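You operate a simulated robot arm through the tools that you are given. There is no shell and no other tool.

The job below is to be done with a simulated two-armed robot. You get a single attempt, and the scene is never put back.

Task
Check the torque wrench at the value on the torque card.
Fine: zero the tester first, click the wrench once it is set, then turn the collar back to 2.

Only the result counts: the job must be done as asked and must still hold three seconds after the hand-in. Knocking over, shifting, dropping, spilling or breaking anything else fails it.

Robot
Two 6-joint arms with two-finger grippers on one trunk that stands fixed in place. Base frame: the origin is at the foot of the trunk, x ahead of it, y to its left, z up. Readings come in m, degrees, newtons and seconds.
The left shoulder is at [0.03, 0.178, 1.188], the right one opposite. With the tool pointing down near the work surface each hand reaches from about 0.56 to 0.76 m from the base axis, measured 20 degrees to its own side. Payload 2.54 kg a hand.
The tool frame of a hand sits at the grasp point between the pads (the TCP): z along the fingers, y along the line on which they close. The tips reach 0.03 m beyond it. The gripper opens to 0.116 m. The gripper's body begins 0.095 m behind the TCP.
Orientation is that of the tool frame in the base frame, as a unit quaternion [x, y, z, w]. With the fingers straight down and closing along the base's y, the tool's x points along the base's -x, its y along +y and its z along -z.

Tools
- The arms move only by the tool nudge_tool. It takes "left_steps", "right_steps" or both (then of equal length, played together; a hand with none holds still); each is a list that holds one entry, the list of rows, each a list of 7 numbers: the shift along the tool's x, y, z in units of 40 mm (1.0 is 40 mm), then the turn, a rotation vector about the tool's x, y, z in units of 8 degrees (1.0 is 8 degrees), then the finger opening in cm, from 0 to 11.6. In form: [[[x, y, z, rx, ry, rz, fingers], ...]]. A call has 1 to 20 rows; each row shifts and turns the commanded pose from where the row before left it, along the tool's axes as they then stand. A call with a number of a shift or a turn outside -1 to 1 is refused whole. Each row takes 0.2 s and may step no farther than 0.05 m and 8.6 degrees from the row before; otherwise, or with a gripper value out of range, the whole call is refused. Where a pose cannot be reached the arm comes as near as it can. A force on the tool above 40 N (or 10 N above the force at the start of the call, whichever is more), or a blocked arm, ends the call early, and 0.2 s more pass. Each finger travels about 0.153 m/s and halts on what it meets, pressing with about 24 N; the grip force reading is that of the motor and also rises with nothing between the fingers. The clock runs only during rows and for 0.2 s after the last one: add rows that do not move to give the fingers time. It gives the time, the measured TCP pose, the force on the tool (base axes), the opening and the grip force at its end, in the units of the frame above (readings bear some noise), with the torque about the TCP (base axes, N m) and any sound that the robot's microphone picked up.
- Cameras (640 x 400 px; columns grow to the right, rows downward): "scene" is now at [0.0331, 0.037, 1.9024]; the picture's right is [0.51, -0.86, 0.00], its down [-0.70, -0.41, -0.58] and it looks along [0.50, 0.30, -0.81] (base axes); focal length 335 px, centre (320, 200). "left" rides on the left gripper at [0.069, 0.015, -0.122] in its tool frame; the picture's right is [-0.21, 0.98, 0.00], its down [-0.83, -0.18, -0.53] and it looks along [-0.52, -0.11, 0.85] (tool axes); focal length 251 px, centre (320, 200). "right" rides on the right gripper at [0.069, -0.015, -0.122] in its tool frame; the picture's right is [0.21, 0.98, 0.00], its down [-0.83, 0.18, -0.53] and it looks along [-0.52, 0.11, 0.85] (tool axes); focal length 251 px, centre (320, 200). There is no depth. A picture from a camera that has moved, and an enlarged one, comes with that camera's place and axes in the base frame and with its lens.
- capture(camera): a new picture of that camera. It takes no simulated time.
- lift_body(by): slides the trunk up (or, below 0, down) by that many m; the arms and the scene camera ride with it, the base frame stays. It gives what a move gives, with no picture.
- pan_tilt(pan, tilt): turns the head with the scene camera to pan (to the left, within 143 degrees either way) and tilt (down, from -29 to 69), counted from straight ahead of the robot. It gives what a move gives.
- inspect(camera, box): a new picture of the part [left, top, right, bottom] of that camera's present view, enlarged. It takes no simulated time.
- finish_job(): hands the job in; it is judged then, once.

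Nothing tells you positions but the pictures and the camera data. Unless the task says otherwise, let go and move clear before handing in.

The tools are called after "Emit:" as a command line: name --argument value ..., lists and objects as JSON in quotes. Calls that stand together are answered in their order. nudge_tool: Moves the arms, as the interface text tells. Its arguments: {"type":"object","properties":{"left_steps":{"type":"array"},"right_steps":{"type":"array"}},"required":[]} The other tools are called the same way: lift_body (by) slides the trunk up or down; pan_tilt (pan, tilt) turns the head that bears the scene camera; capture (camera) takes a picture; inspect (camera, box) takes an enlarged picture of a part of a camera's view; finish_job () hands the job in.

At the start:

```text
t: 0.0
left_tool_pos: [0.3473, 0.346, 1.3401]
left_tcp_rot: [0.0, 1.0, 0.0, -0.001]
left_wrist_force: [0.0, -1.4, -1.0]
left_ft_torque: [0.0, 0.04, -0.01]
left_opening: 0.1162
left_grasp_force: 0.1
right_tool_pos: [0.574, 0.0149, 1.2817]
right_tcp_rot: [0.0, 1.0, 0.0, 0.0]
right_wrist_force: [0.2, -0.5, 0.0]
right_ft_torque: [0.0, -0.01, -0.01]
right_opening: 0.116
right_grasp_force: 0.1
trunk travel left (down, up): [-0.4, 0.14]
head pan, tilt: [30.6, 54.2]
```

scene: 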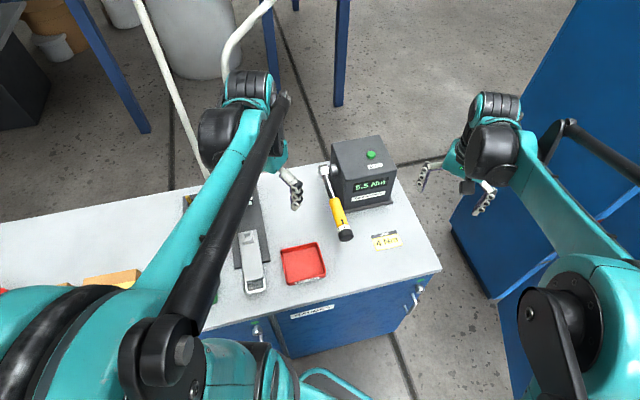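
right: 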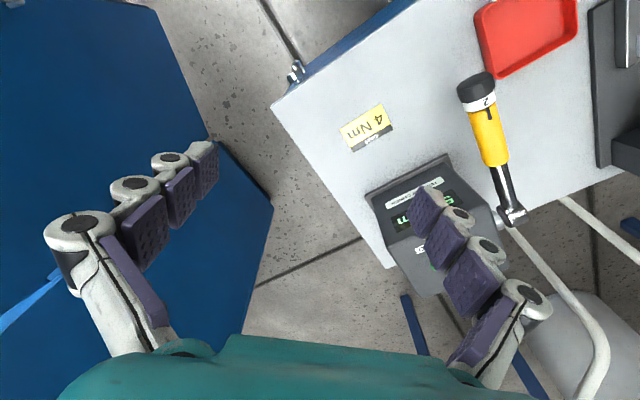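
left: 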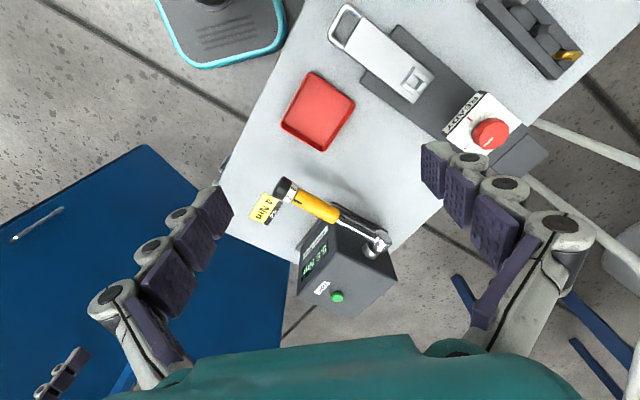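

I see a tester box with a green button and a display, a torque wrench (yellow handle, black collar) fitted on it, and a card reading "4 Nm". I'll look closer at each before moving.

Emit:
inspect --camera "scene" --box '[280, 120, 440, 260]'

Emit:
inspect --camera "right" --box '[330, 50, 550, 250]'

Emit:
inspect --camera "left" --box '[230, 150, 420, 320]'

```text
2.86 times, centred on (360, 190) of scene
camera zoom: at [0.0331, 0.037, 1.9024], right [0.51, -0.86, 0.0], down [-0.7, -0.41, -0.58], along [0.5, 0.3, -0.81], focal length 957 px, centre (206, 229)
```

zoom: 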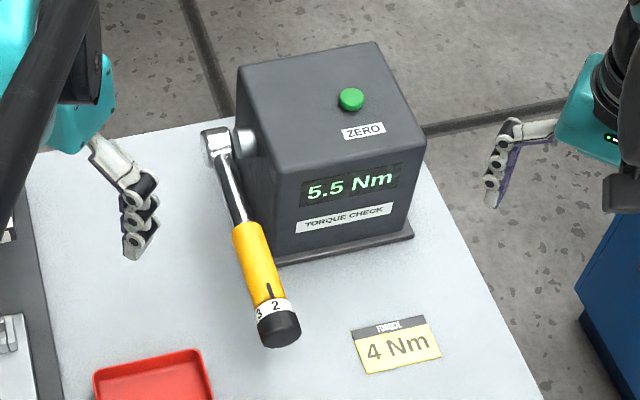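

```text
2.00 times, centred on (440, 150) of right
camera zoom: at [0.5045, 0.0, 1.4039], right [-0.21, 0.98, 0.0], down [0.83, 0.18, 0.53], along [0.52, 0.11, -0.85], focal length 503 px, centre (80, 300)
```

zoom: 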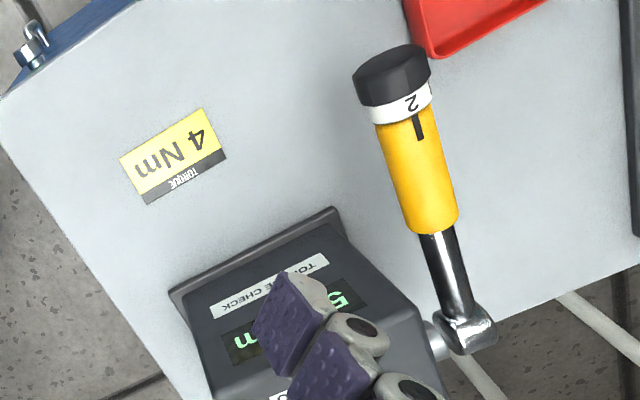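

```text
2.35 times, centred on (325, 235) of left
camera zoom: at [0.2802, 0.3611, 1.4617], right [0.21, 0.98, 0.0], down [0.83, -0.18, 0.53], along [0.52, -0.11, -0.85], focal length 592 px, centre (308, 118)
```

zoom: 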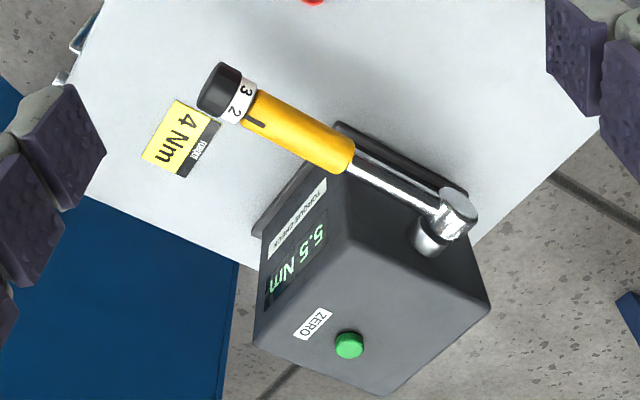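

The tester stands at about (0.75, 0.33) with its ZERO button near (0.80, 0.29, 1.07). The wrench runs from its head at about (0.72, 0.43, 0.99) to its collar at about (0.51, 0.235, 1.015), now set at 2. I'll tilt the left hand forward, close it and carry it toward the button first.

Emit:
nudge_tool --left_steps '[[[0, 0, 0, 0, -1, 0, 6], [0, 0, 0, 0, -1, 0, 2], [0, 0, 0, 0, -1, 0, 0], [0, 0, 0, 0, -1, 0, 0], [0, 0, 0, 0, -1, 0, 0], [-0.453, -0.108, 0.889, 0, 0, 0, 0], [-0.453, -0.108, 0.889, 0, 0, 0, 0], [-0.453, -0.108, 0.889, 0, 0, 0, 0], [-0.453, -0.108, 0.889, 0, 0, 0, 0], [-0.453, -0.108, 0.889, 0, 0, 0, 0], [-0.453, -0.108, 0.889, 0, 0, 0, 0], [-0.453, -0.108, 0.889, 0, 0, 0, 0], [-0.453, -0.108, 0.889, 0, 0, 0, 0]]]'

```text
t: 2.8
left_tool_pos: [0.6438, 0.3139, 1.213]
left_tcp_rot: [-0.001, 0.94, 0.0, 0.341]
left_wrist_force: [-0.5, 0.3, 0.0]
left_ft_torque: [0.02, 0.03, 0.0]
left_opening: 0.0
left_grasp_force: 23.6
right_tool_pos: [0.5763, 0.0151, 1.2809]
right_tcp_rot: [0.0, 1.0, 0.0, 0.0]
right_wrist_force: [0.3, -0.6, -0.2]
right_ft_torque: [-0.01, 0.05, 0.0]
right_opening: 0.1164
right_grasp_force: 0.1
trunk travel left (down, up): [-0.4, 0.14]
head pan, tilt: [30.6, 54.2]
```

The left hand tracks as commanded and is now above and in front of the tester. I'll check the pictures before closing in on the button.

Emit:
capture --camera "scene"

Emit:
capture --camera "left"

Emit:
inspect --camera "right" --box '[330, 50, 550, 250]'

```text
taken
camera scene: at [0.0359, 0.0372, 1.9023], right [0.51, -0.86, 0.0], down [-0.7, -0.41, -0.58], along [0.5, 0.3, -0.81], focal length 335 px, centre (320, 200)
```

scene: 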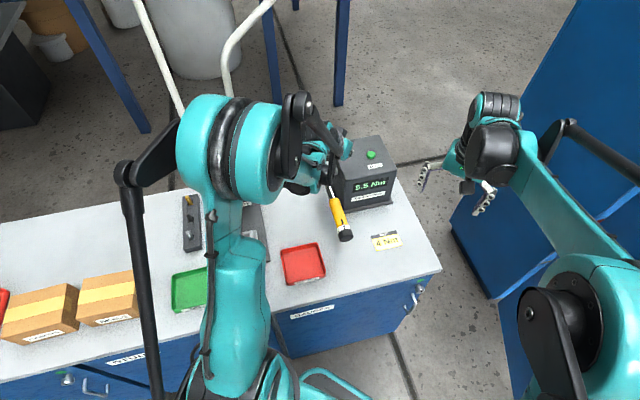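

```text
taken
camera left: at [0.514, 0.3286, 1.2625], right [0.16, 0.98, 0.14], down [0.29, -0.18, 0.94], along [0.94, -0.11, -0.31], focal length 251 px, centre (320, 200)
```

left: 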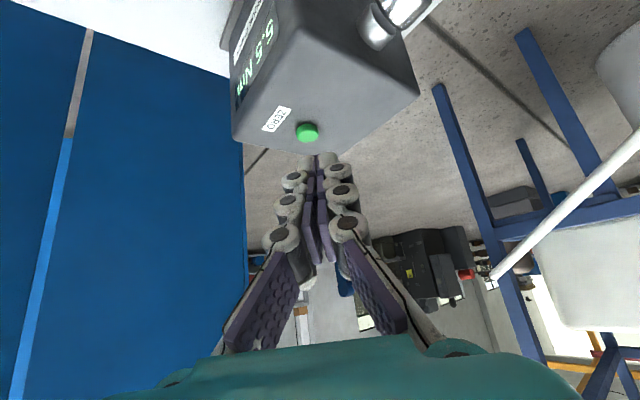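

```text
2.00 times, centred on (440, 150) of right
camera zoom: at [0.5066, 0.0002, 1.4031], right [-0.22, 0.98, 0.0], down [0.83, 0.18, 0.53], along [0.52, 0.11, -0.85], focal length 503 px, centre (80, 300)
```

zoom: 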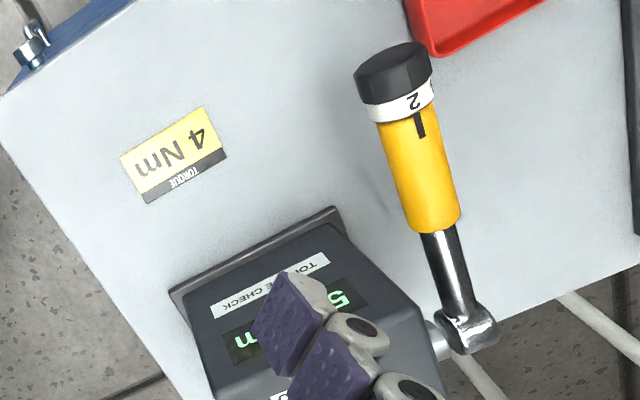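

The display still reads 5.5 Nm and the button lies straight ahead of the closed fingertips. I'll bring them to just above the button.

Emit:
nudge_tool --left_steps '[[[-0.453, -0.14, 0.889, 0, 0, 0, 0], [-0.453, -0.14, 0.889, 0, 0, 0, 0], [-0.453, -0.14, 0.889, 0, 0, 0, 0], [-0.453, -0.14, 0.889, 0, 0, 0, 0]]]'

Emit:
capture --camera "left"

Emit:
inspect --camera "scene" --box '[280, 120, 440, 260]'

Emit:
inspect --camera "right" --box '[330, 150, 600, 350]'

```text
t: 3.8
left_tool_pos: [0.7936, 0.2877, 1.15]
left_tcp_rot: [-0.001, 0.94, 0.0, 0.341]
left_wrist_force: [0.0, -0.5, -0.9]
left_ft_torque: [0.0, 0.01, -0.03]
left_opening: 0.0002
left_grasp_force: 23.9
right_tool_pos: [0.5767, 0.0142, 1.2804]
right_tcp_rot: [0.0, 1.0, 0.0, 0.0]
right_wrist_force: [0.1, 0.1, 0.4]
right_ft_torque: [-0.03, 0.06, 0.01]
right_opening: 0.1158
right_grasp_force: 0.1
trunk travel left (down, up): [-0.4, 0.14]
head pan, tilt: [30.6, 54.2]
```

```text
taken
camera left: at [0.6625, 0.3031, 1.1996], right [0.16, 0.98, 0.14], down [0.29, -0.18, 0.94], along [0.94, -0.11, -0.31], focal length 251 px, centre (320, 200)
```

left: 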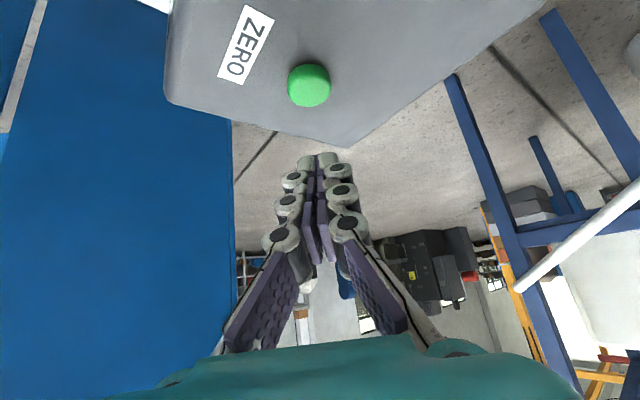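

```text
2.86 times, centred on (360, 190) of scene
camera zoom: at [0.037, 0.037, 1.9023], right [0.51, -0.86, 0.0], down [-0.7, -0.41, -0.58], along [0.5, 0.3, -0.81], focal length 957 px, centre (206, 229)
```

zoom: 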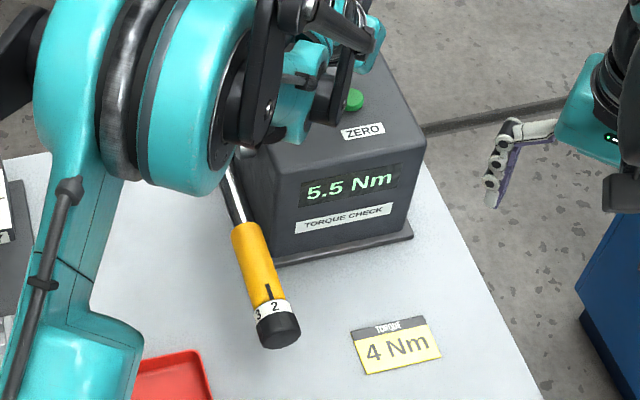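

```text
2.00 times, centred on (465, 250) of right
camera zoom: at [0.5075, 0.0001, 1.4028], right [-0.22, 0.98, 0.0], down [0.83, 0.18, 0.53], along [0.52, 0.11, -0.85], focal length 503 px, centre (30, 100)
```

zoom: 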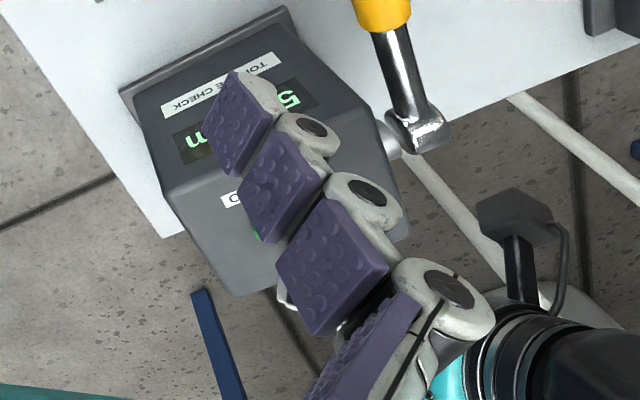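

The button is at about (0.801, 0.291, 1.07) and the tips are about 5 cm above it. I'll come down most of the way and check.

Emit:
nudge_tool --left_steps '[[[0.33, 0.07, 0.29, 0, 0, 0, 0], [0.28, 0, 0.335, 0, 0, 0, 0], [0, 0, 0, 0, 0, 0, 0]]]'

Emit:
capture --camera "left"

Emit:
inspect --camera "right" --box '[330, 150, 600, 350]'

```text
t: 4.6
left_tool_pos: [0.787, 0.2913, 1.1175]
left_tcp_rot: [0.0, 0.94, 0.0, 0.343]
left_wrist_force: [-0.7, -0.8, 0.5]
left_ft_torque: [-0.03, -0.01, -0.03]
left_opening: 0.0
left_grasp_force: 23.8
right_tool_pos: [0.5735, 0.015, 1.2828]
right_tcp_rot: [0.0, 1.0, 0.0, 0.0]
right_wrist_force: [0.1, -0.1, -0.3]
right_ft_torque: [-0.04, -0.02, 0.02]
right_opening: 0.1159
right_grasp_force: 0.1
trunk travel left (down, up): [-0.4, 0.14]
head pan, tilt: [30.6, 54.2]
```

```text
taken
camera left: at [0.6562, 0.3069, 1.1664], right [0.16, 0.98, 0.14], down [0.29, -0.18, 0.94], along [0.94, -0.11, -0.31], focal length 251 px, centre (320, 200)
```

left: 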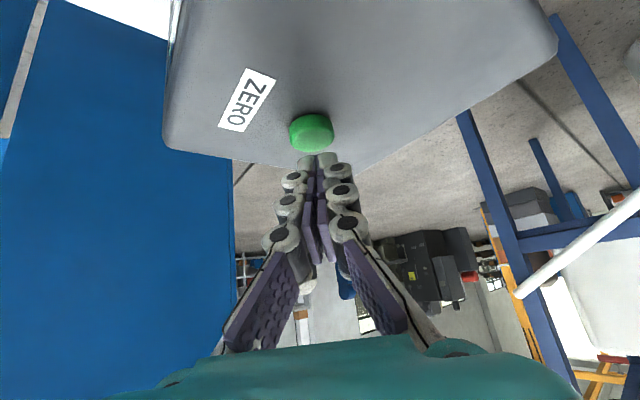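

```text
2.00 times, centred on (465, 250) of right
camera zoom: at [0.5037, -0.0002, 1.4043], right [-0.21, 0.98, 0.0], down [0.83, 0.18, 0.53], along [0.52, 0.11, -0.85], focal length 503 px, centre (30, 100)
```

zoom: 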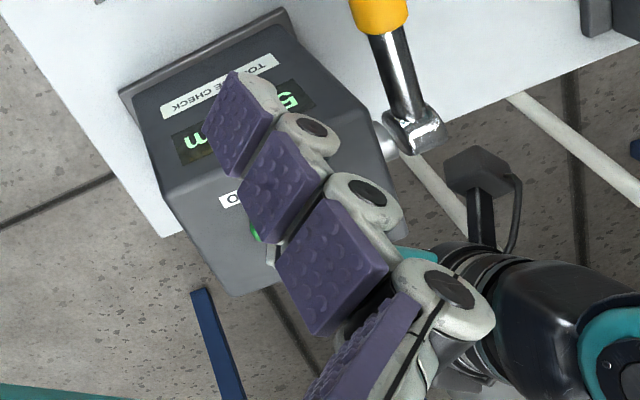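

The tip is above the button's centre with about 1.5 cm to go. I'll press down in small steps.

Emit:
nudge_tool --left_steps '[[[0.08, 0, 0.096, 0, 0, 0, 0], [0.08, 0, 0.096, 0, 0, 0, 0], [0.08, 0, 0.096, 0, 0, 0, 0], [0.05, 0, 0.06, 0, 0, 0, 0]]]'

Emit:
inspect --camera "scene" --box '[280, 120, 440, 260]'

Emit:
inspect --camera "left" --box '[220, 50, 420, 250]'

```text
t: 5.6
left_tool_pos: [0.7867, 0.2915, 1.1002]
left_tcp_rot: [0.0, 0.939, 0.0, 0.343]
left_wrist_force: [3.1, 0.4, 9.3]
left_ft_torque: [0.0, -0.19, 0.0]
left_opening: 0.0058
left_grasp_force: 28.8
right_tool_pos: [0.5738, 0.0133, 1.2811]
right_tcp_rot: [0.0, 1.0, 0.0, 0.0]
right_wrist_force: [0.8, -0.1, -0.3]
right_ft_torque: [-0.03, -0.01, 0.01]
right_opening: 0.116
right_grasp_force: 0.2
trunk travel left (down, up): [-0.4, 0.14]
head pan, tilt: [30.6, 54.2]
heard: click
```

```text
2.86 times, centred on (360, 190) of scene
camera zoom: at [0.0325, 0.0362, 1.9025], right [0.51, -0.86, 0.0], down [-0.7, -0.41, -0.59], along [0.5, 0.3, -0.81], focal length 957 px, centre (206, 229)
```

zoom: 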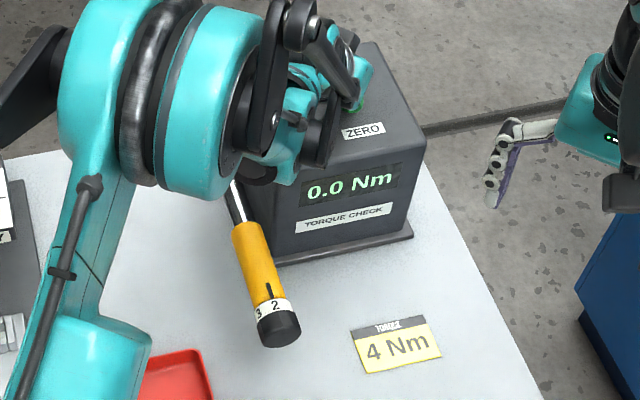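

```text
2.00 times, centred on (320, 150) of left
camera zoom: at [0.6564, 0.3067, 1.1494], right [0.16, 0.98, 0.14], down [0.29, -0.18, 0.94], along [0.94, -0.11, -0.31], focal length 503 px, centre (320, 300)
```

zoom: 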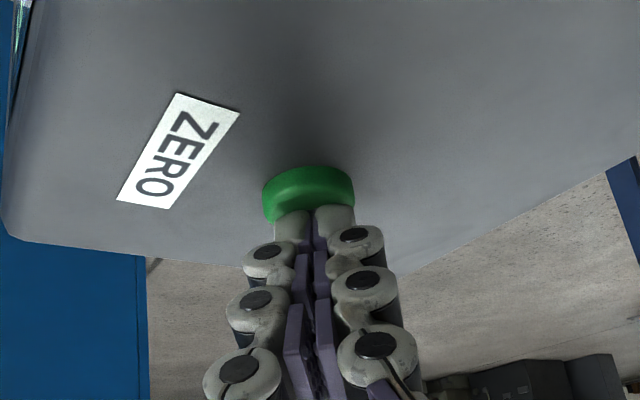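

The display now reads 0.0 Nm; the click heard was the button. I'll lift the left hand off and back it away to its starting area, farther to the left, to clear the wrench.

Emit:
nudge_tool --left_steps '[[[-0.3, 0, -0.36, 0, 0, 0, 0], [-0.4, 0, -0.48, 0, 0, 0, 0], [-0.1, 0, -0.9, 0, 0, 0, 0], [0.453, 0.14, -0.889, 0, 0, 0, 0], [0.453, 0.14, -0.889, 0, 0, 0, 0], [0.453, 0.3, -0.889, 0, 0, 0, 0], [0.453, 0.4, -0.889, 0, 0, 0, 0], [0.453, 0.5, -0.889, 0, 0, 0, 0], [0.453, 0.5, -0.889, 0, 0, 0, 0], [0.453, 0.5, -0.889, 0, 0, 0, 0], [0.453, 0.5, -0.889, 0, 0, 0, 0], [0.453, 0.5, -0.889, 0, 0, 0, 0], [0, 0.5, 0, 0, 1, 0, 0], [0, 0.5, 0, 0, 1, 0, 0], [0, 0, 0, 0, 1, 0, 0], [0, 0, 0, 0, 1, 0, 0], [0, 0, 0, 0, 1, 0, 0]]]'

Emit:
capture --camera "scene"

Emit:
inspect --camera "scene" --box '[310, 190, 390, 250]'

Emit:
inspect --camera "right" --box '[440, 50, 540, 130]'

```text
t: 9.2
left_tool_pos: [0.437, 0.4711, 1.314]
left_tcp_rot: [-0.001, 1.0, 0.001, -0.002]
left_wrist_force: [-0.1, -0.4, -0.9]
left_ft_torque: [-0.01, 0.04, -0.01]
left_opening: 0.0
left_grasp_force: 28.6
right_tool_pos: [0.5751, 0.0161, 1.2803]
right_tcp_rot: [0.0, 1.0, 0.0, 0.0]
right_wrist_force: [-0.4, 1.3, -0.8]
right_ft_torque: [-0.03, 0.04, -0.02]
right_opening: 0.1161
right_grasp_force: 0.1
trunk travel left (down, up): [-0.4, 0.14]
head pan, tilt: [30.6, 54.2]
```

```text
taken
camera scene: at [0.0346, 0.0375, 1.9023], right [0.51, -0.86, 0.0], down [-0.7, -0.41, -0.58], along [0.5, 0.3, -0.81], focal length 335 px, centre (320, 200)
```

scene: 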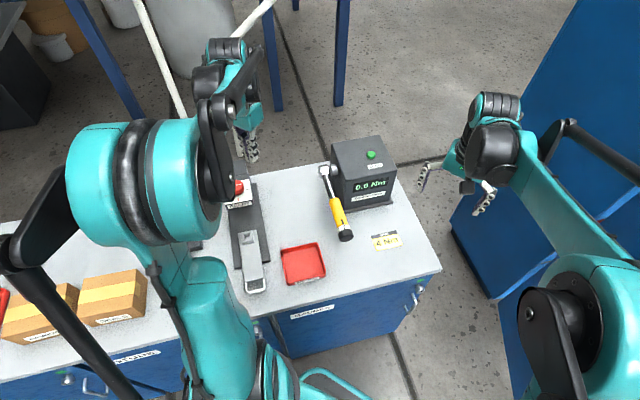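

```text
6.67 times, centred on (350, 220) of scene
camera zoom: at [0.0346, 0.0375, 1.9023], right [0.51, -0.86, 0.0], down [-0.7, -0.41, -0.58], along [0.5, 0.3, -0.81], focal length 2234 px, centre (120, 67)
```

zoom: 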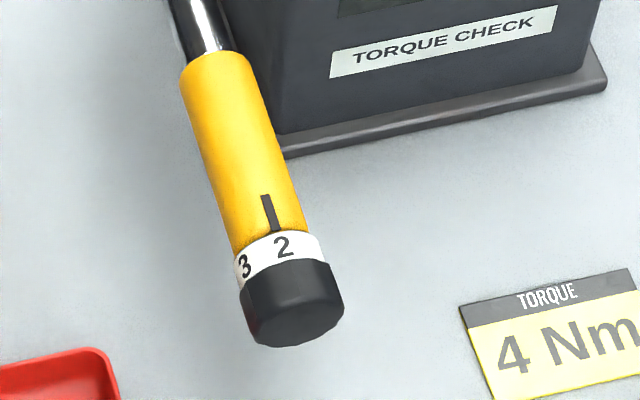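

```text
5.00 times, centred on (490, 90) of right
camera zoom: at [0.5056, 0.0005, 1.4035], right [-0.22, 0.98, 0.0], down [0.83, 0.18, 0.53], along [0.52, 0.11, -0.85], focal length 1257 px, centre (-530, 750)
```

zoom: 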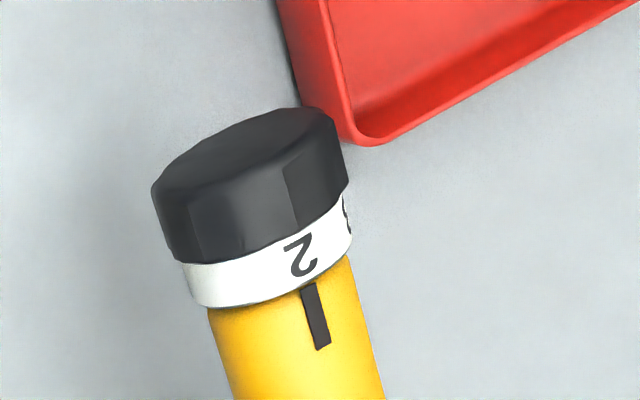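

The left hand is clear, the tester holds 0.0 Nm, and the collar shows 2 at the mark with 3 to its left. I'll measure the collar and the handle axis more closely before sending the right hand in along the handle's axis.

Emit:
inspect --camera "scene" --box '[320, 200, 370, 250]'

Emit:
capture --camera "left"

Emit:
capture --camera "right"

```text
8.00 times, centred on (345, 225) of scene
camera zoom: at [0.0346, 0.0375, 1.9023], right [0.51, -0.86, 0.0], down [-0.7, -0.41, -0.58], along [0.5, 0.3, -0.81], focal length 2680 px, centre (120, 0)
```

zoom: 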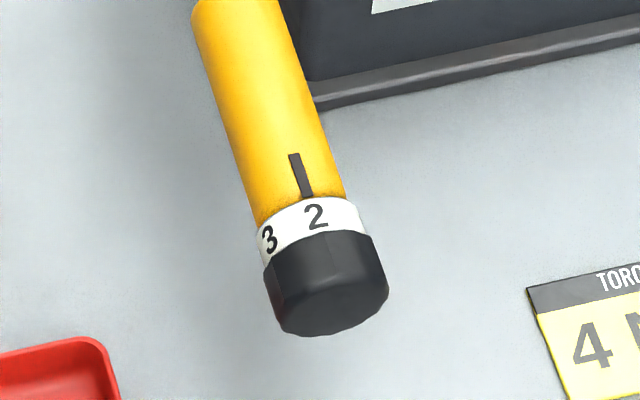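

```text
taken
camera left: at [0.369, 0.487, 1.4356], right [0.21, 0.98, 0.0], down [0.83, -0.18, 0.53], along [0.52, -0.11, -0.85], focal length 251 px, centre (320, 200)
```

left: 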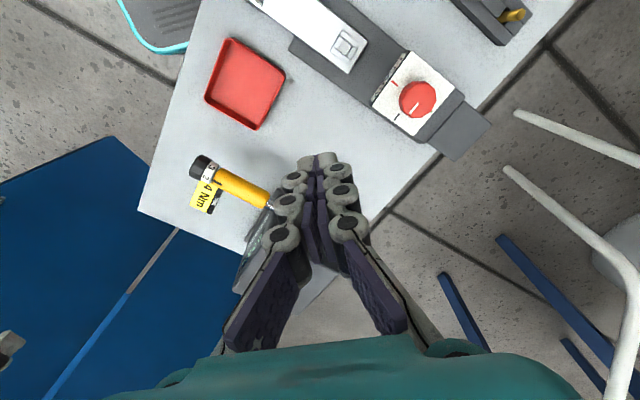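

```text
taken
camera right: at [0.5056, 0.0005, 1.4035], right [-0.22, 0.98, 0.0], down [0.83, 0.18, 0.53], along [0.52, 0.11, -0.85], focal length 251 px, centre (320, 200)
```

right: 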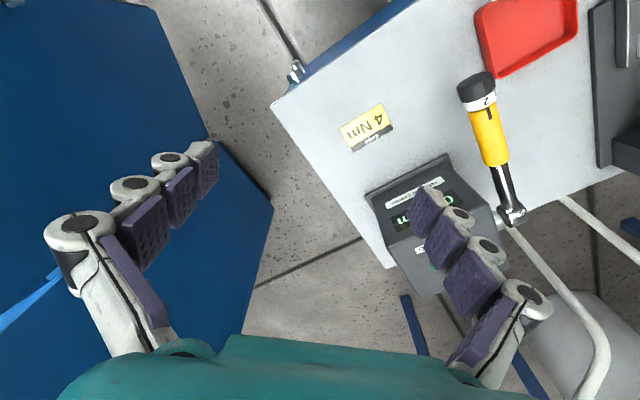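

The collar's end face is at about (0.502, 0.224, 1.011), and the handle runs nearly level along (0.73, 0.68, -0.05). To keep the right arm unfolded enough behind the collar, I'll raise the trunk first and then turn the right hand to point along the handle.

Emit:
lift_body --by 0.13

```text
t: 10.8
left_tool_pos: [0.4357, 0.4707, 1.4432]
left_tcp_rot: [0.0, 1.0, 0.0, -0.001]
left_wrist_force: [-0.7, 0.9, -0.5]
left_ft_torque: [0.0, 0.01, 0.01]
left_opening: 0.0001
left_grasp_force: 28.8
right_tool_pos: [0.5745, 0.0144, 1.4109]
right_tcp_rot: [0.0, 1.0, -0.001, 0.0]
right_wrist_force: [-0.4, 0.2, 0.1]
right_ft_torque: [-0.03, -0.02, -0.03]
right_opening: 0.1162
right_grasp_force: 0.0
trunk travel left (down, up): [-0.53, 0.01]
head pan, tilt: [30.6, 54.2]
```

Emit:
nudge_tool --right_steps '[[[0, 0, 0.875, 0, 0, -0.9, 11], [0, 0, 0.875, 0, 0, -0.9, 10], [0, 0, 0.875, 0, 0, -0.9, 9], [0, 0, 0.875, 0, 0, -0.9, 9], [0, 0, 0.875, 0, 0, -0.9, 9], [0, 0, 0.875, 0, 0, -0.875, 9], [0, 0, 0, 0, -1, 0, 9], [0, 0, 0, 0, -1, 0, 9], [0, 0, 0, 0, -1, 0, 9], [0, 0, 0, 0, -1, 0, 9]]]'

Emit:
capture --camera "scene"

Emit:
capture --camera "right"

```text
t: 13.0
left_tool_pos: [0.4358, 0.4714, 1.4442]
left_tcp_rot: [0.0, 1.0, 0.001, 0.0]
left_wrist_force: [-0.6, -0.4, 0.7]
left_ft_torque: [0.01, -0.01, 0.0]
left_opening: 0.0
left_grasp_force: 29.2
right_tool_pos: [0.5743, 0.013, 1.2029]
right_tcp_rot: [-0.352, 0.894, 0.101, 0.258]
right_wrist_force: [0.0, 0.3, 0.0]
right_ft_torque: [0.01, -0.03, -0.01]
right_opening: 0.0902
right_grasp_force: 0.1
trunk travel left (down, up): [-0.53, 0.01]
head pan, tilt: [30.6, 54.2]
```

```text
taken
camera scene: at [0.0323, 0.0357, 2.0324], right [0.51, -0.86, 0.0], down [-0.7, -0.41, -0.59], along [0.5, 0.3, -0.81], focal length 335 px, centre (320, 200)
```

scene: 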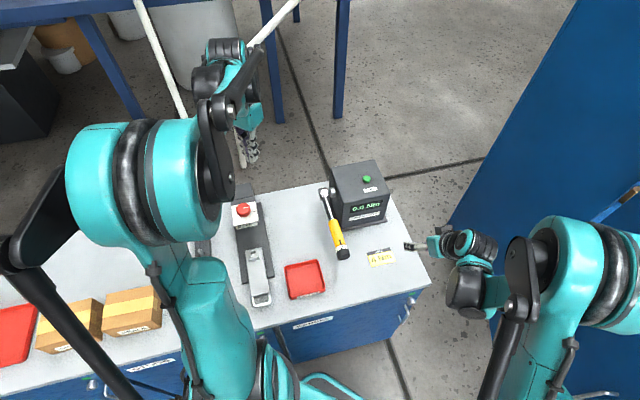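

```text
taken
camera right: at [0.4937, -0.0808, 1.2686], right [-0.8, 0.59, -0.11], down [0.18, 0.42, 0.89], along [0.57, 0.69, -0.44], focal length 251 px, centre (320, 200)
```

right: 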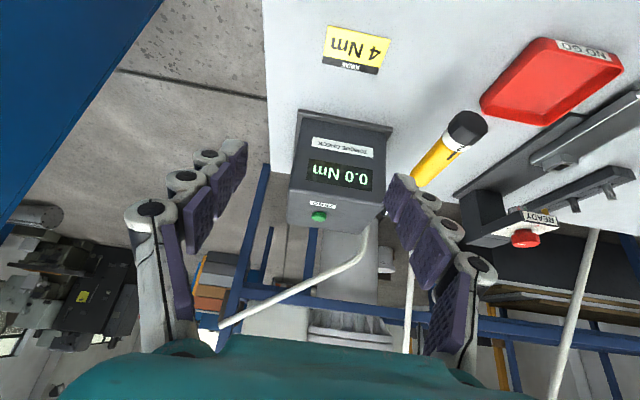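

The hand turns as planned. I'll bring it level and sideways to the line behind the collar, still above it.

Emit:
nudge_tool --right_steps '[[[0, 0.725, 0, 0, -1, 0, 9], [0, 0.725, 0, 0, -1, 0, 9], [0, 0.725, 0, 0, -1, 0, 9], [0, 0.725, 0, 0, -1, 0, 9], [0, 0.725, 0, 0, -1, 0, 9], [0, 0.725, 0, 0, -1, 0, 9], [0, 0.725, 0, 0, -0.875, 0, 9]]]'

Emit:
capture --camera "scene"

Emit:
capture --camera "right"

```text
t: 14.6
left_tool_pos: [0.4358, 0.4717, 1.4436]
left_tcp_rot: [0.0, 1.0, 0.0, 0.0]
left_wrist_force: [0.2, 0.1, -0.3]
left_ft_torque: [-0.04, -0.03, 0.0]
left_opening: 0.0
left_grasp_force: 29.3
right_tool_pos: [0.5987, 0.2327, 1.3608]
right_tcp_rot: [-0.266, 0.675, 0.251, 0.64]
right_wrist_force: [0.3, 0.3, -0.6]
right_ft_torque: [-0.02, -0.01, -0.01]
right_opening: 0.09
right_grasp_force: 0.0
right hand out of reach, approached as far as the arm can: row 1, 2, 3, 4, 5, 6, 7
trunk travel left (down, up): [-0.53, 0.01]
head pan, tilt: [30.6, 54.2]
```

```text
taken
camera scene: at [0.033, 0.0392, 2.0323], right [0.51, -0.86, 0.0], down [-0.7, -0.41, -0.58], along [0.5, 0.3, -0.81], focal length 335 px, centre (320, 200)
```

scene: 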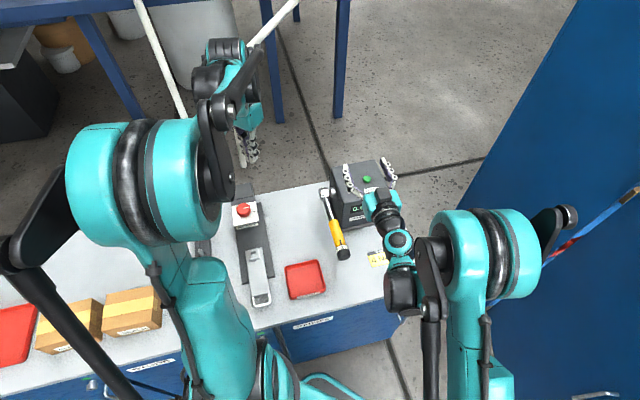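

```text
taken
camera right: at [0.5166, 0.1365, 1.2993], right [-0.67, 0.71, -0.22], down [-0.48, -0.2, 0.85], along [0.56, 0.68, 0.47], focal length 251 px, centre (320, 200)
```

right: 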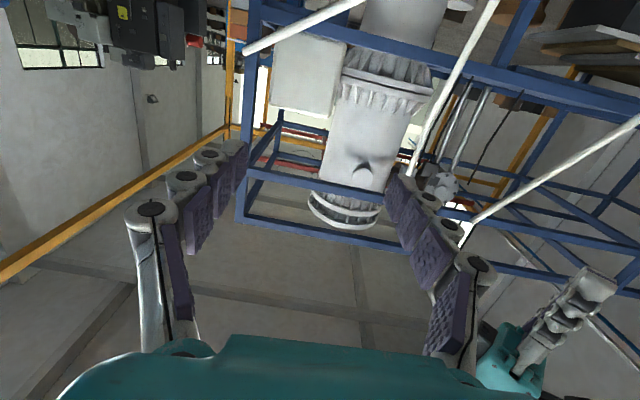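

The level approach is out of the right arm's reach because the wrist ends up too close to the shoulder. I'll instead grip the collar from above with the tool pointing down and turn it by leaning the hand about the handle's axis, so I'm pitching the hand back down.

Emit:
nudge_tool --right_steps '[[[0, 0, 0, 0, 1, 0, 9], [0, 0, 0, 0, 1, 0, 9], [0, 0, 0, 0, 1, 0, 9], [0, 0, 0, 0, 1, 0, 9], [0, 0, 0, 0, 1, 0, 9], [0, 0, 0, 0, 1, 0, 9], [0, 0, 0, 0, 1, 0, 9], [0, 0, 0, 0, 1, 0, 9], [0, 0, 0, 0, 1, 0, 9], [0, 0, 0, 0, 1, 0, 9], [0, 0, 0, 0, 0.875, 0, 9]]]'

Emit:
capture --camera "scene"

Emit:
capture --camera "right"

```text
t: 17.0
left_tool_pos: [0.4368, 0.4723, 1.4431]
left_tcp_rot: [0.0, 1.0, 0.0, -0.001]
left_wrist_force: [0.2, 0.6, -0.2]
left_ft_torque: [0.01, 0.02, -0.03]
left_opening: 0.0002
left_grasp_force: 28.5
right_tool_pos: [0.5998, 0.2301, 1.3621]
right_tcp_rot: [-0.366, 0.931, -0.001, -0.002]
right_wrist_force: [0.8, -0.5, 0.0]
right_ft_torque: [-0.02, 0.01, -0.01]
right_opening: 0.0901
right_grasp_force: 0.0
trunk travel left (down, up): [-0.53, 0.01]
head pan, tilt: [30.6, 54.2]
```

```text
taken
camera scene: at [0.0348, 0.0383, 2.0323], right [0.51, -0.86, 0.0], down [-0.7, -0.41, -0.58], along [0.5, 0.3, -0.81], focal length 335 px, centre (320, 200)
```

scene: 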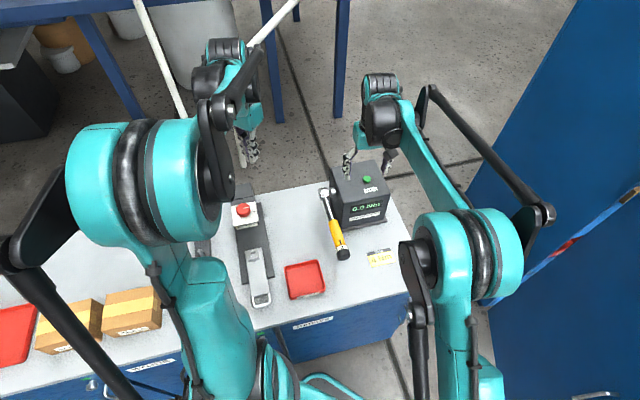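

```text
taken
camera right: at [0.5589, 0.1728, 1.4841], right [-0.82, 0.57, 0.0], down [0.48, 0.7, 0.53], along [0.3, 0.44, -0.85], focal length 251 px, centre (320, 200)
```

right: 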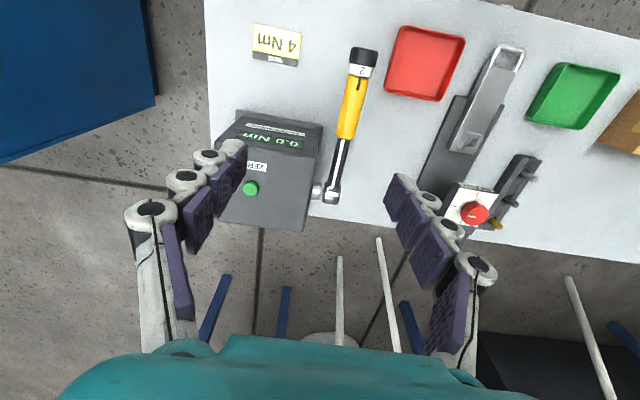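

The right hand is pointing down again with its closing line across the handle. I'll lower the trunk back to its first height; the fingertips stay well above the tester.

Emit:
lift_body --by -0.12

Emit:
capture --camera "right"

Emit:
inspect --camera "scene" --box '[300, 170, 380, 250]'

```text
t: 18.5
left_tool_pos: [0.4358, 0.4709, 1.3234]
left_tcp_rot: [0.0, 1.0, 0.001, 0.0]
left_wrist_force: [-1.4, 0.1, 0.5]
left_ft_torque: [0.0, 0.0, -0.04]
left_opening: 0.0
left_grasp_force: 28.7
right_tool_pos: [0.5979, 0.2292, 1.2423]
right_tcp_rot: [-0.366, 0.931, 0.0, 0.0]
right_wrist_force: [0.2, 0.0, -0.1]
right_ft_torque: [0.02, -0.02, 0.02]
right_opening: 0.0903
right_grasp_force: 0.0
trunk travel left (down, up): [-0.41, 0.13]
head pan, tilt: [30.6, 54.2]
```

```text
taken
camera right: at [0.5574, 0.1719, 1.3646], right [-0.82, 0.57, 0.0], down [0.48, 0.7, 0.53], along [0.3, 0.44, -0.85], focal length 251 px, centre (320, 200)
```

right: 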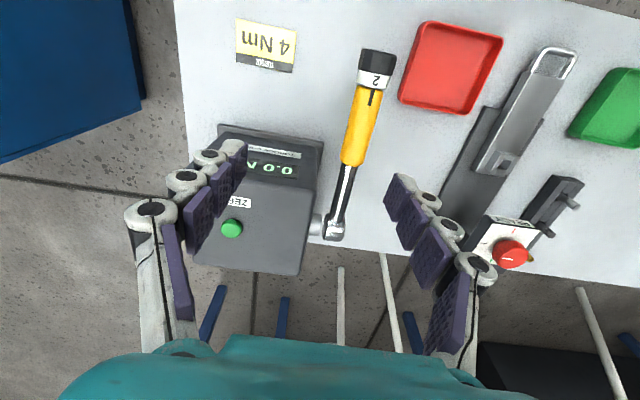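

```text
5.00 times, centred on (340, 210) of scene
camera zoom: at [0.0331, 0.037, 1.9125], right [0.51, -0.86, 0.0], down [-0.7, -0.41, -0.58], along [0.5, 0.3, -0.81], focal length 1675 px, centre (220, 150)
```

zoom: 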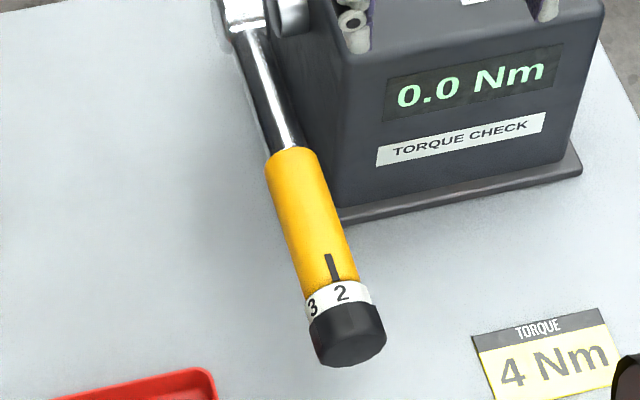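

I have the right hand down with the fingers across the handle direction. I'll move it to about 11 cm above the collar for a close look.

Emit:
nudge_tool --right_steps '[[[0.3725, 0.389, 0.7625, 0, 0, 0, 9], [0.3725, 0.389, 0.7625, 0, 0, 0, 9], [0.3725, 0.389, 0.7625, 0, 0, 0, 9], [0.3725, 0.389, 0.7625, 0, 0, 0, 9], [0, 0, 0, 0, 0, 0, 9]]]' --left_steps '[[[0, 0.6, -0.5, 0, 0, 0, 0], [0, 0.6, -0.5, 0, 0, 0, 0], [0, 0.6, -0.5, 0, 0, 0, 0], [0, 0.6, 0, 0, 0, 0, 0], [0, 0, 0, 0, 0, 0, 0]]]'

Emit:
capture --camera "right"

Emit:
inspect --camera "scene" --box '[280, 150, 400, 270]'

Emit:
capture --camera "left"

```text
t: 19.7
left_tool_pos: [0.4371, 0.5682, 1.3822]
left_tcp_rot: [0.0, 1.0, 0.001, 0.001]
left_wrist_force: [-0.2, -0.1, -0.7]
left_ft_torque: [0.04, 0.01, -0.03]
left_opening: 0.0001
left_grasp_force: 28.4
right_tool_pos: [0.5096, 0.2328, 1.1207]
right_tcp_rot: [-0.366, 0.931, 0.0, -0.001]
right_wrist_force: [-0.5, -0.7, -0.5]
right_ft_torque: [0.0, 0.02, 0.03]
right_opening: 0.0902
right_grasp_force: 0.1
trunk travel left (down, up): [-0.41, 0.13]
head pan, tilt: [30.6, 54.2]
```

```text
taken
camera right: at [0.4697, 0.1751, 1.2429], right [-0.82, 0.57, 0.0], down [0.48, 0.7, 0.53], along [0.3, 0.44, -0.85], focal length 251 px, centre (320, 200)
```

right: 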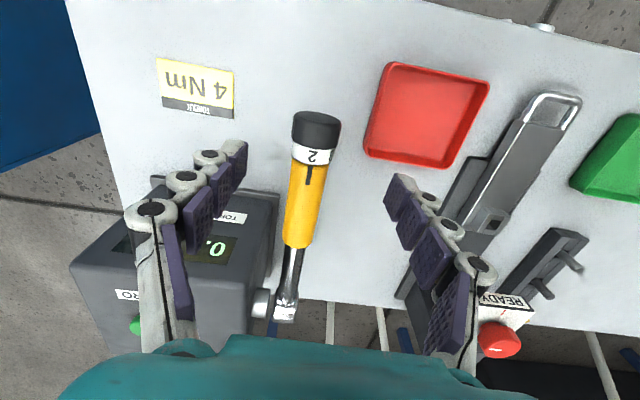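

```text
3.33 times, centred on (340, 210) of scene
camera zoom: at [0.0335, 0.0356, 1.9124], right [0.51, -0.86, 0.0], down [-0.7, -0.41, -0.59], along [0.5, 0.3, -0.81], focal length 1117 px, centre (253, 167)
```

zoom: 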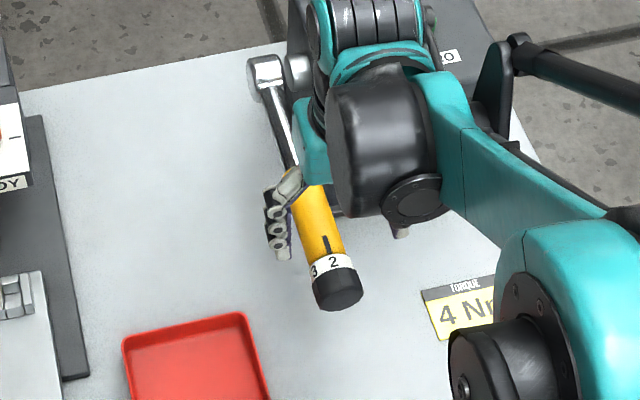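

```text
taken
camera left: at [0.3686, 0.5829, 1.504], right [0.21, 0.98, 0.0], down [0.83, -0.18, 0.53], along [0.52, -0.11, -0.85], focal length 251 px, centre (320, 200)
```

left: 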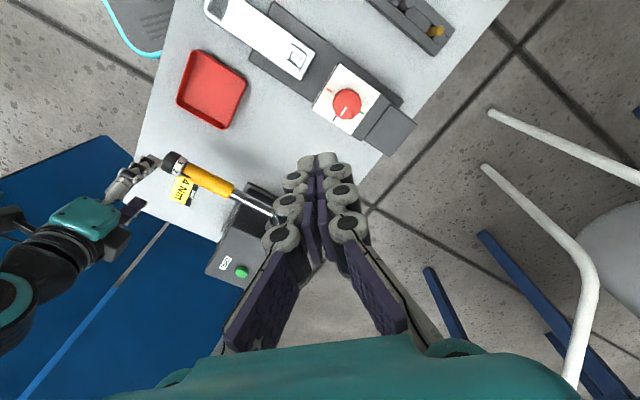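

Emit:
inspect --camera "right" --box '[240, 90, 400, 330]'

Emit:
inspect --camera "right" --box '[280, 100, 350, 190]'

Emit:
inspect --camera "left" --box '[140, 130, 300, 230]'

```text
1.67 times, centred on (320, 210) of right
camera zoom: at [0.4697, 0.1751, 1.2429], right [-0.82, 0.57, 0.0], down [0.48, 0.7, 0.53], along [0.3, 0.44, -0.85], focal length 419 px, centre (320, 183)
```

zoom: 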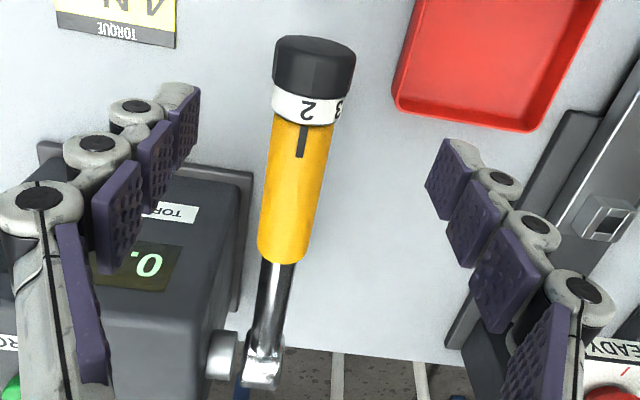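

```text
4.44 times, centred on (315, 145) of right
camera zoom: at [0.4697, 0.1751, 1.2429], right [-0.82, 0.57, 0.0], down [0.48, 0.7, 0.53], along [0.3, 0.44, -0.85], focal length 1118 px, centre (342, 444)
```

zoom: 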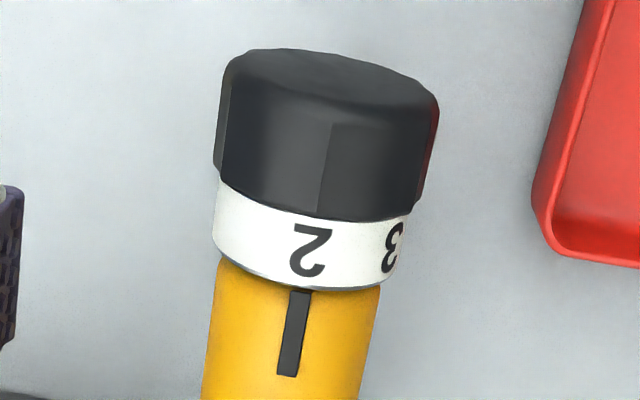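

```text
4.00 times, centred on (220, 180) of left
camera zoom: at [0.3686, 0.5829, 1.504], right [0.21, 0.98, 0.0], down [0.83, -0.18, 0.53], along [0.52, -0.11, -0.85], focal length 1006 px, centre (720, 280)
```

zoom: 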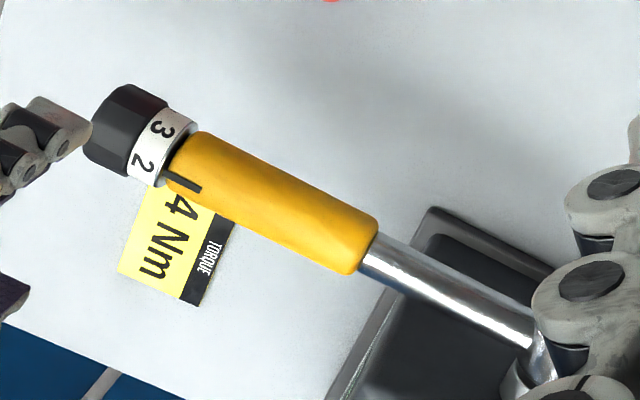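

The collar's knob is about 22 mm long and 45 mm across, with its axis at z ≈ 1.011. It sits almost under the fingers, about 4 mm toward the robot and 2.5 mm to the tester's side. I'll centre on it and descend with the fingers open.

Emit:
nudge_tool --right_steps '[[[0.1, -0.0625, 0.5, 0, 0, -0.12, 9], [0, 0, 0.75, 0, 0, 0, 9], [0, 0, 0.75, 0, 0, 0, 9], [0, 0, 0.75, 0, 0, 0, 9], [0, 0, 0, 0, 0, 0, 9]]]'

Emit:
capture --camera "right"

Emit:
capture --camera "left"

Emit:
inspect --camera "scene" --box '[280, 150, 400, 270]'

```text
t: 20.9
left_tool_pos: [0.4364, 0.5682, 1.3814]
left_tcp_rot: [0.0, 1.0, 0.0, 0.001]
left_wrist_force: [0.4, 0.5, -0.3]
left_ft_torque: [-0.01, 0.01, 0.02]
left_opening: 0.0
left_grasp_force: 28.8
right_tool_pos: [0.5097, 0.2293, 1.0105]
right_tcp_rot: [-0.375, 0.927, 0.0, 0.0]
right_wrist_force: [0.0, -0.2, -0.4]
right_ft_torque: [0.02, -0.02, -0.03]
right_opening: 0.0901
right_grasp_force: 0.0
trunk travel left (down, up): [-0.41, 0.13]
head pan, tilt: [30.6, 54.2]
```

```text
taken
camera right: at [0.4699, 0.1706, 1.1334], right [-0.83, 0.55, 0.0], down [0.47, 0.7, 0.53], along [0.3, 0.44, -0.85], focal length 251 px, centre (320, 200)
```

right: 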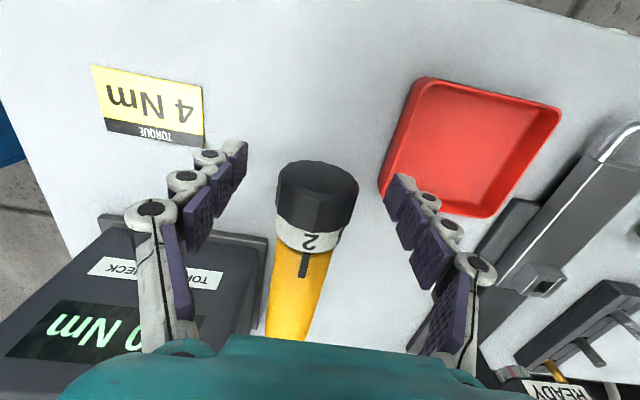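

```text
taken
camera left: at [0.3679, 0.5836, 1.5037], right [0.21, 0.98, 0.0], down [0.83, -0.18, 0.53], along [0.52, -0.11, -0.85], focal length 251 px, centre (320, 200)
```

left: 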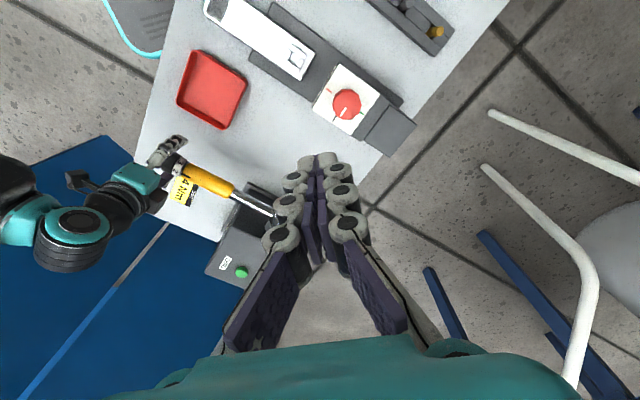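

```text
3.33 times, centred on (340, 210) of scene
camera zoom: at [0.0326, 0.0369, 1.9124], right [0.51, -0.86, 0.0], down [-0.7, -0.41, -0.59], along [0.5, 0.3, -0.81], focal length 1117 px, centre (253, 167)
```

zoom: 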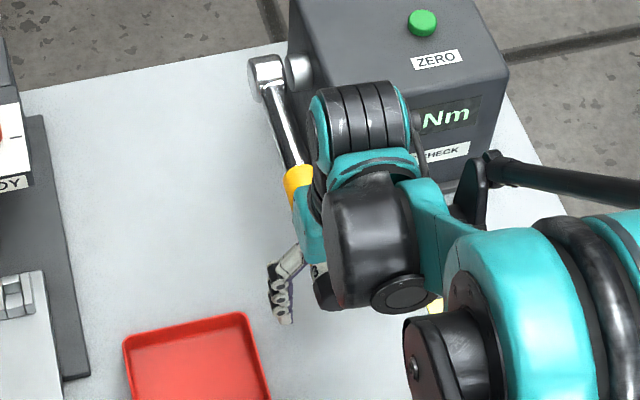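

The knob now sits between the open fingers. I'll zoom in to check the centring before closing.

Emit:
inspect --camera "right" --box '[200, 120, 440, 280]'

```text
2.50 times, centred on (320, 200) of right
camera zoom: at [0.4699, 0.1706, 1.1334], right [-0.83, 0.55, 0.0], down [0.47, 0.7, 0.53], along [0.3, 0.44, -0.85], focal length 629 px, centre (320, 200)
```

zoom: 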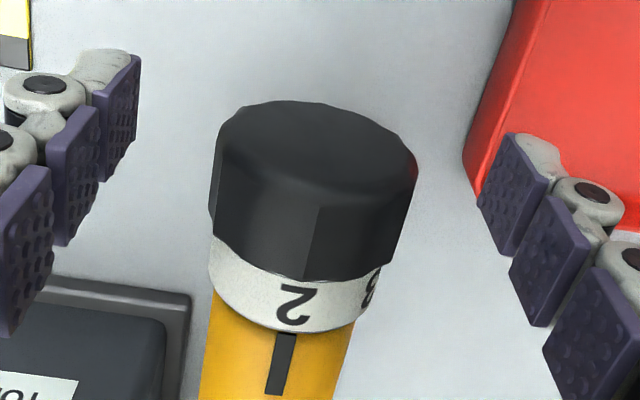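

The fingers are about 2 mm off centre, so I'll correct sideways and close slowly to just short of the knob.

Emit:
nudge_tool --right_steps '[[[0, -0.045, 0, 0, 0, 0, 7], [0, 0, 0, 0, 0, 0, 5.6], [0, 0, 0, 0, 0, 0, 5.2], [0, 0, 0, 0, 0, 0, 5.2]]]'

Emit:
inspect --camera "right" --box '[200, 120, 440, 280]'

```text
t: 21.9
left_tool_pos: [0.4362, 0.5677, 1.3823]
left_tcp_rot: [0.0, 1.0, 0.0, 0.0]
left_wrist_force: [0.7, 0.6, 0.8]
left_ft_torque: [0.04, -0.01, 0.01]
left_opening: 0.0
left_grasp_force: 28.8
right_tool_pos: [0.5114, 0.2271, 1.0109]
right_tcp_rot: [-0.374, 0.927, 0.0, 0.001]
right_wrist_force: [0.0, 0.7, 0.0]
right_ft_torque: [-0.01, 0.02, 0.01]
right_opening: 0.0518
right_grasp_force: 0.1
trunk travel left (down, up): [-0.41, 0.13]
head pan, tilt: [30.6, 54.2]
```

```text
2.50 times, centred on (320, 200) of right
camera zoom: at [0.4716, 0.1695, 1.1331], right [-0.83, 0.55, 0.0], down [0.47, 0.7, 0.53], along [0.3, 0.44, -0.85], focal length 629 px, centre (320, 200)
```

zoom: 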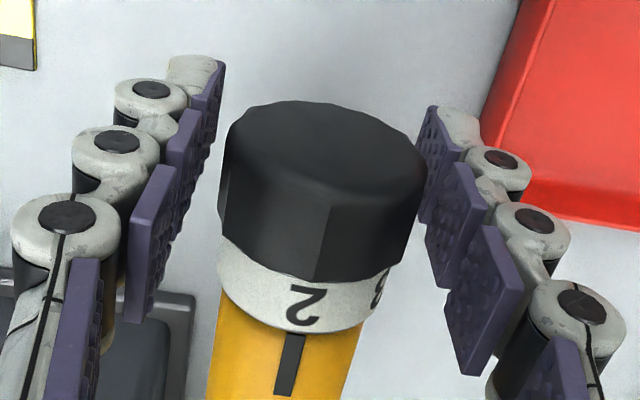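

The knob is nearly centred between the pads. I'll close on it gently.

Emit:
nudge_tool --right_steps '[[[0, 0, 0, 0, 0, 0, 4.8], [0, 0, 0, 0, 0, 0, 4.5], [0, 0, 0, 0, 0, 0, 4.2], [0, 0, 0, 0, 0, 0, 3.5], [0, 0, 0, 0, 0, 0, 3.5]]]'

Emit:
inspect --camera "right" --box '[200, 120, 440, 280]'

Emit:
inspect --camera "scene" --box '[280, 150, 400, 270]'

```text
t: 23.1
left_tool_pos: [0.4361, 0.5682, 1.3816]
left_tcp_rot: [0.0, 1.0, 0.0, 0.0]
left_wrist_force: [0.0, -0.2, 0.9]
left_ft_torque: [0.0, 0.01, 0.0]
left_opening: 0.0002
left_grasp_force: 29.2
right_tool_pos: [0.5113, 0.2282, 1.011]
right_tcp_rot: [-0.376, 0.927, 0.0, 0.0]
right_wrist_force: [-2.2, 3.1, -0.6]
right_ft_torque: [-0.05, 0.0, 0.86]
right_opening: 0.0424
right_grasp_force: 45.2
trunk travel left (down, up): [-0.41, 0.13]
head pan, tilt: [30.6, 54.2]
```

```text
2.50 times, centred on (320, 200) of right
camera zoom: at [0.4713, 0.17, 1.1332], right [-0.83, 0.55, 0.0], down [0.47, 0.7, 0.53], along [0.29, 0.44, -0.85], focal length 629 px, centre (320, 200)
```

zoom: 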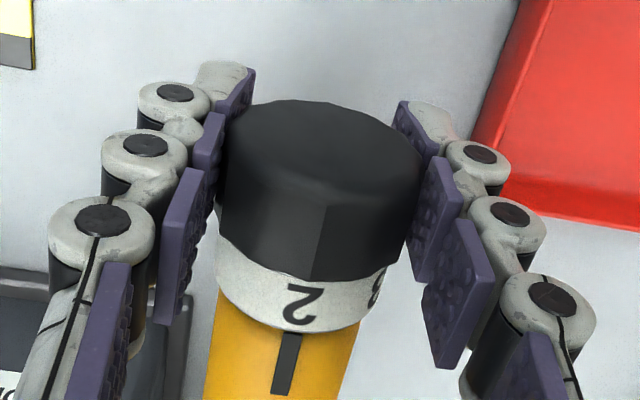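

```text
3.33 times, centred on (340, 210) of scene
camera zoom: at [0.0327, 0.0376, 1.9124], right [0.51, -0.86, 0.0], down [-0.7, -0.41, -0.58], along [0.5, 0.3, -0.81], focal length 1117 px, centre (253, 167)
```

zoom: 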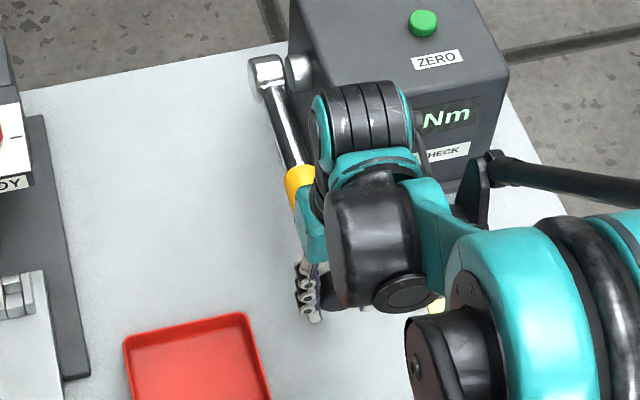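

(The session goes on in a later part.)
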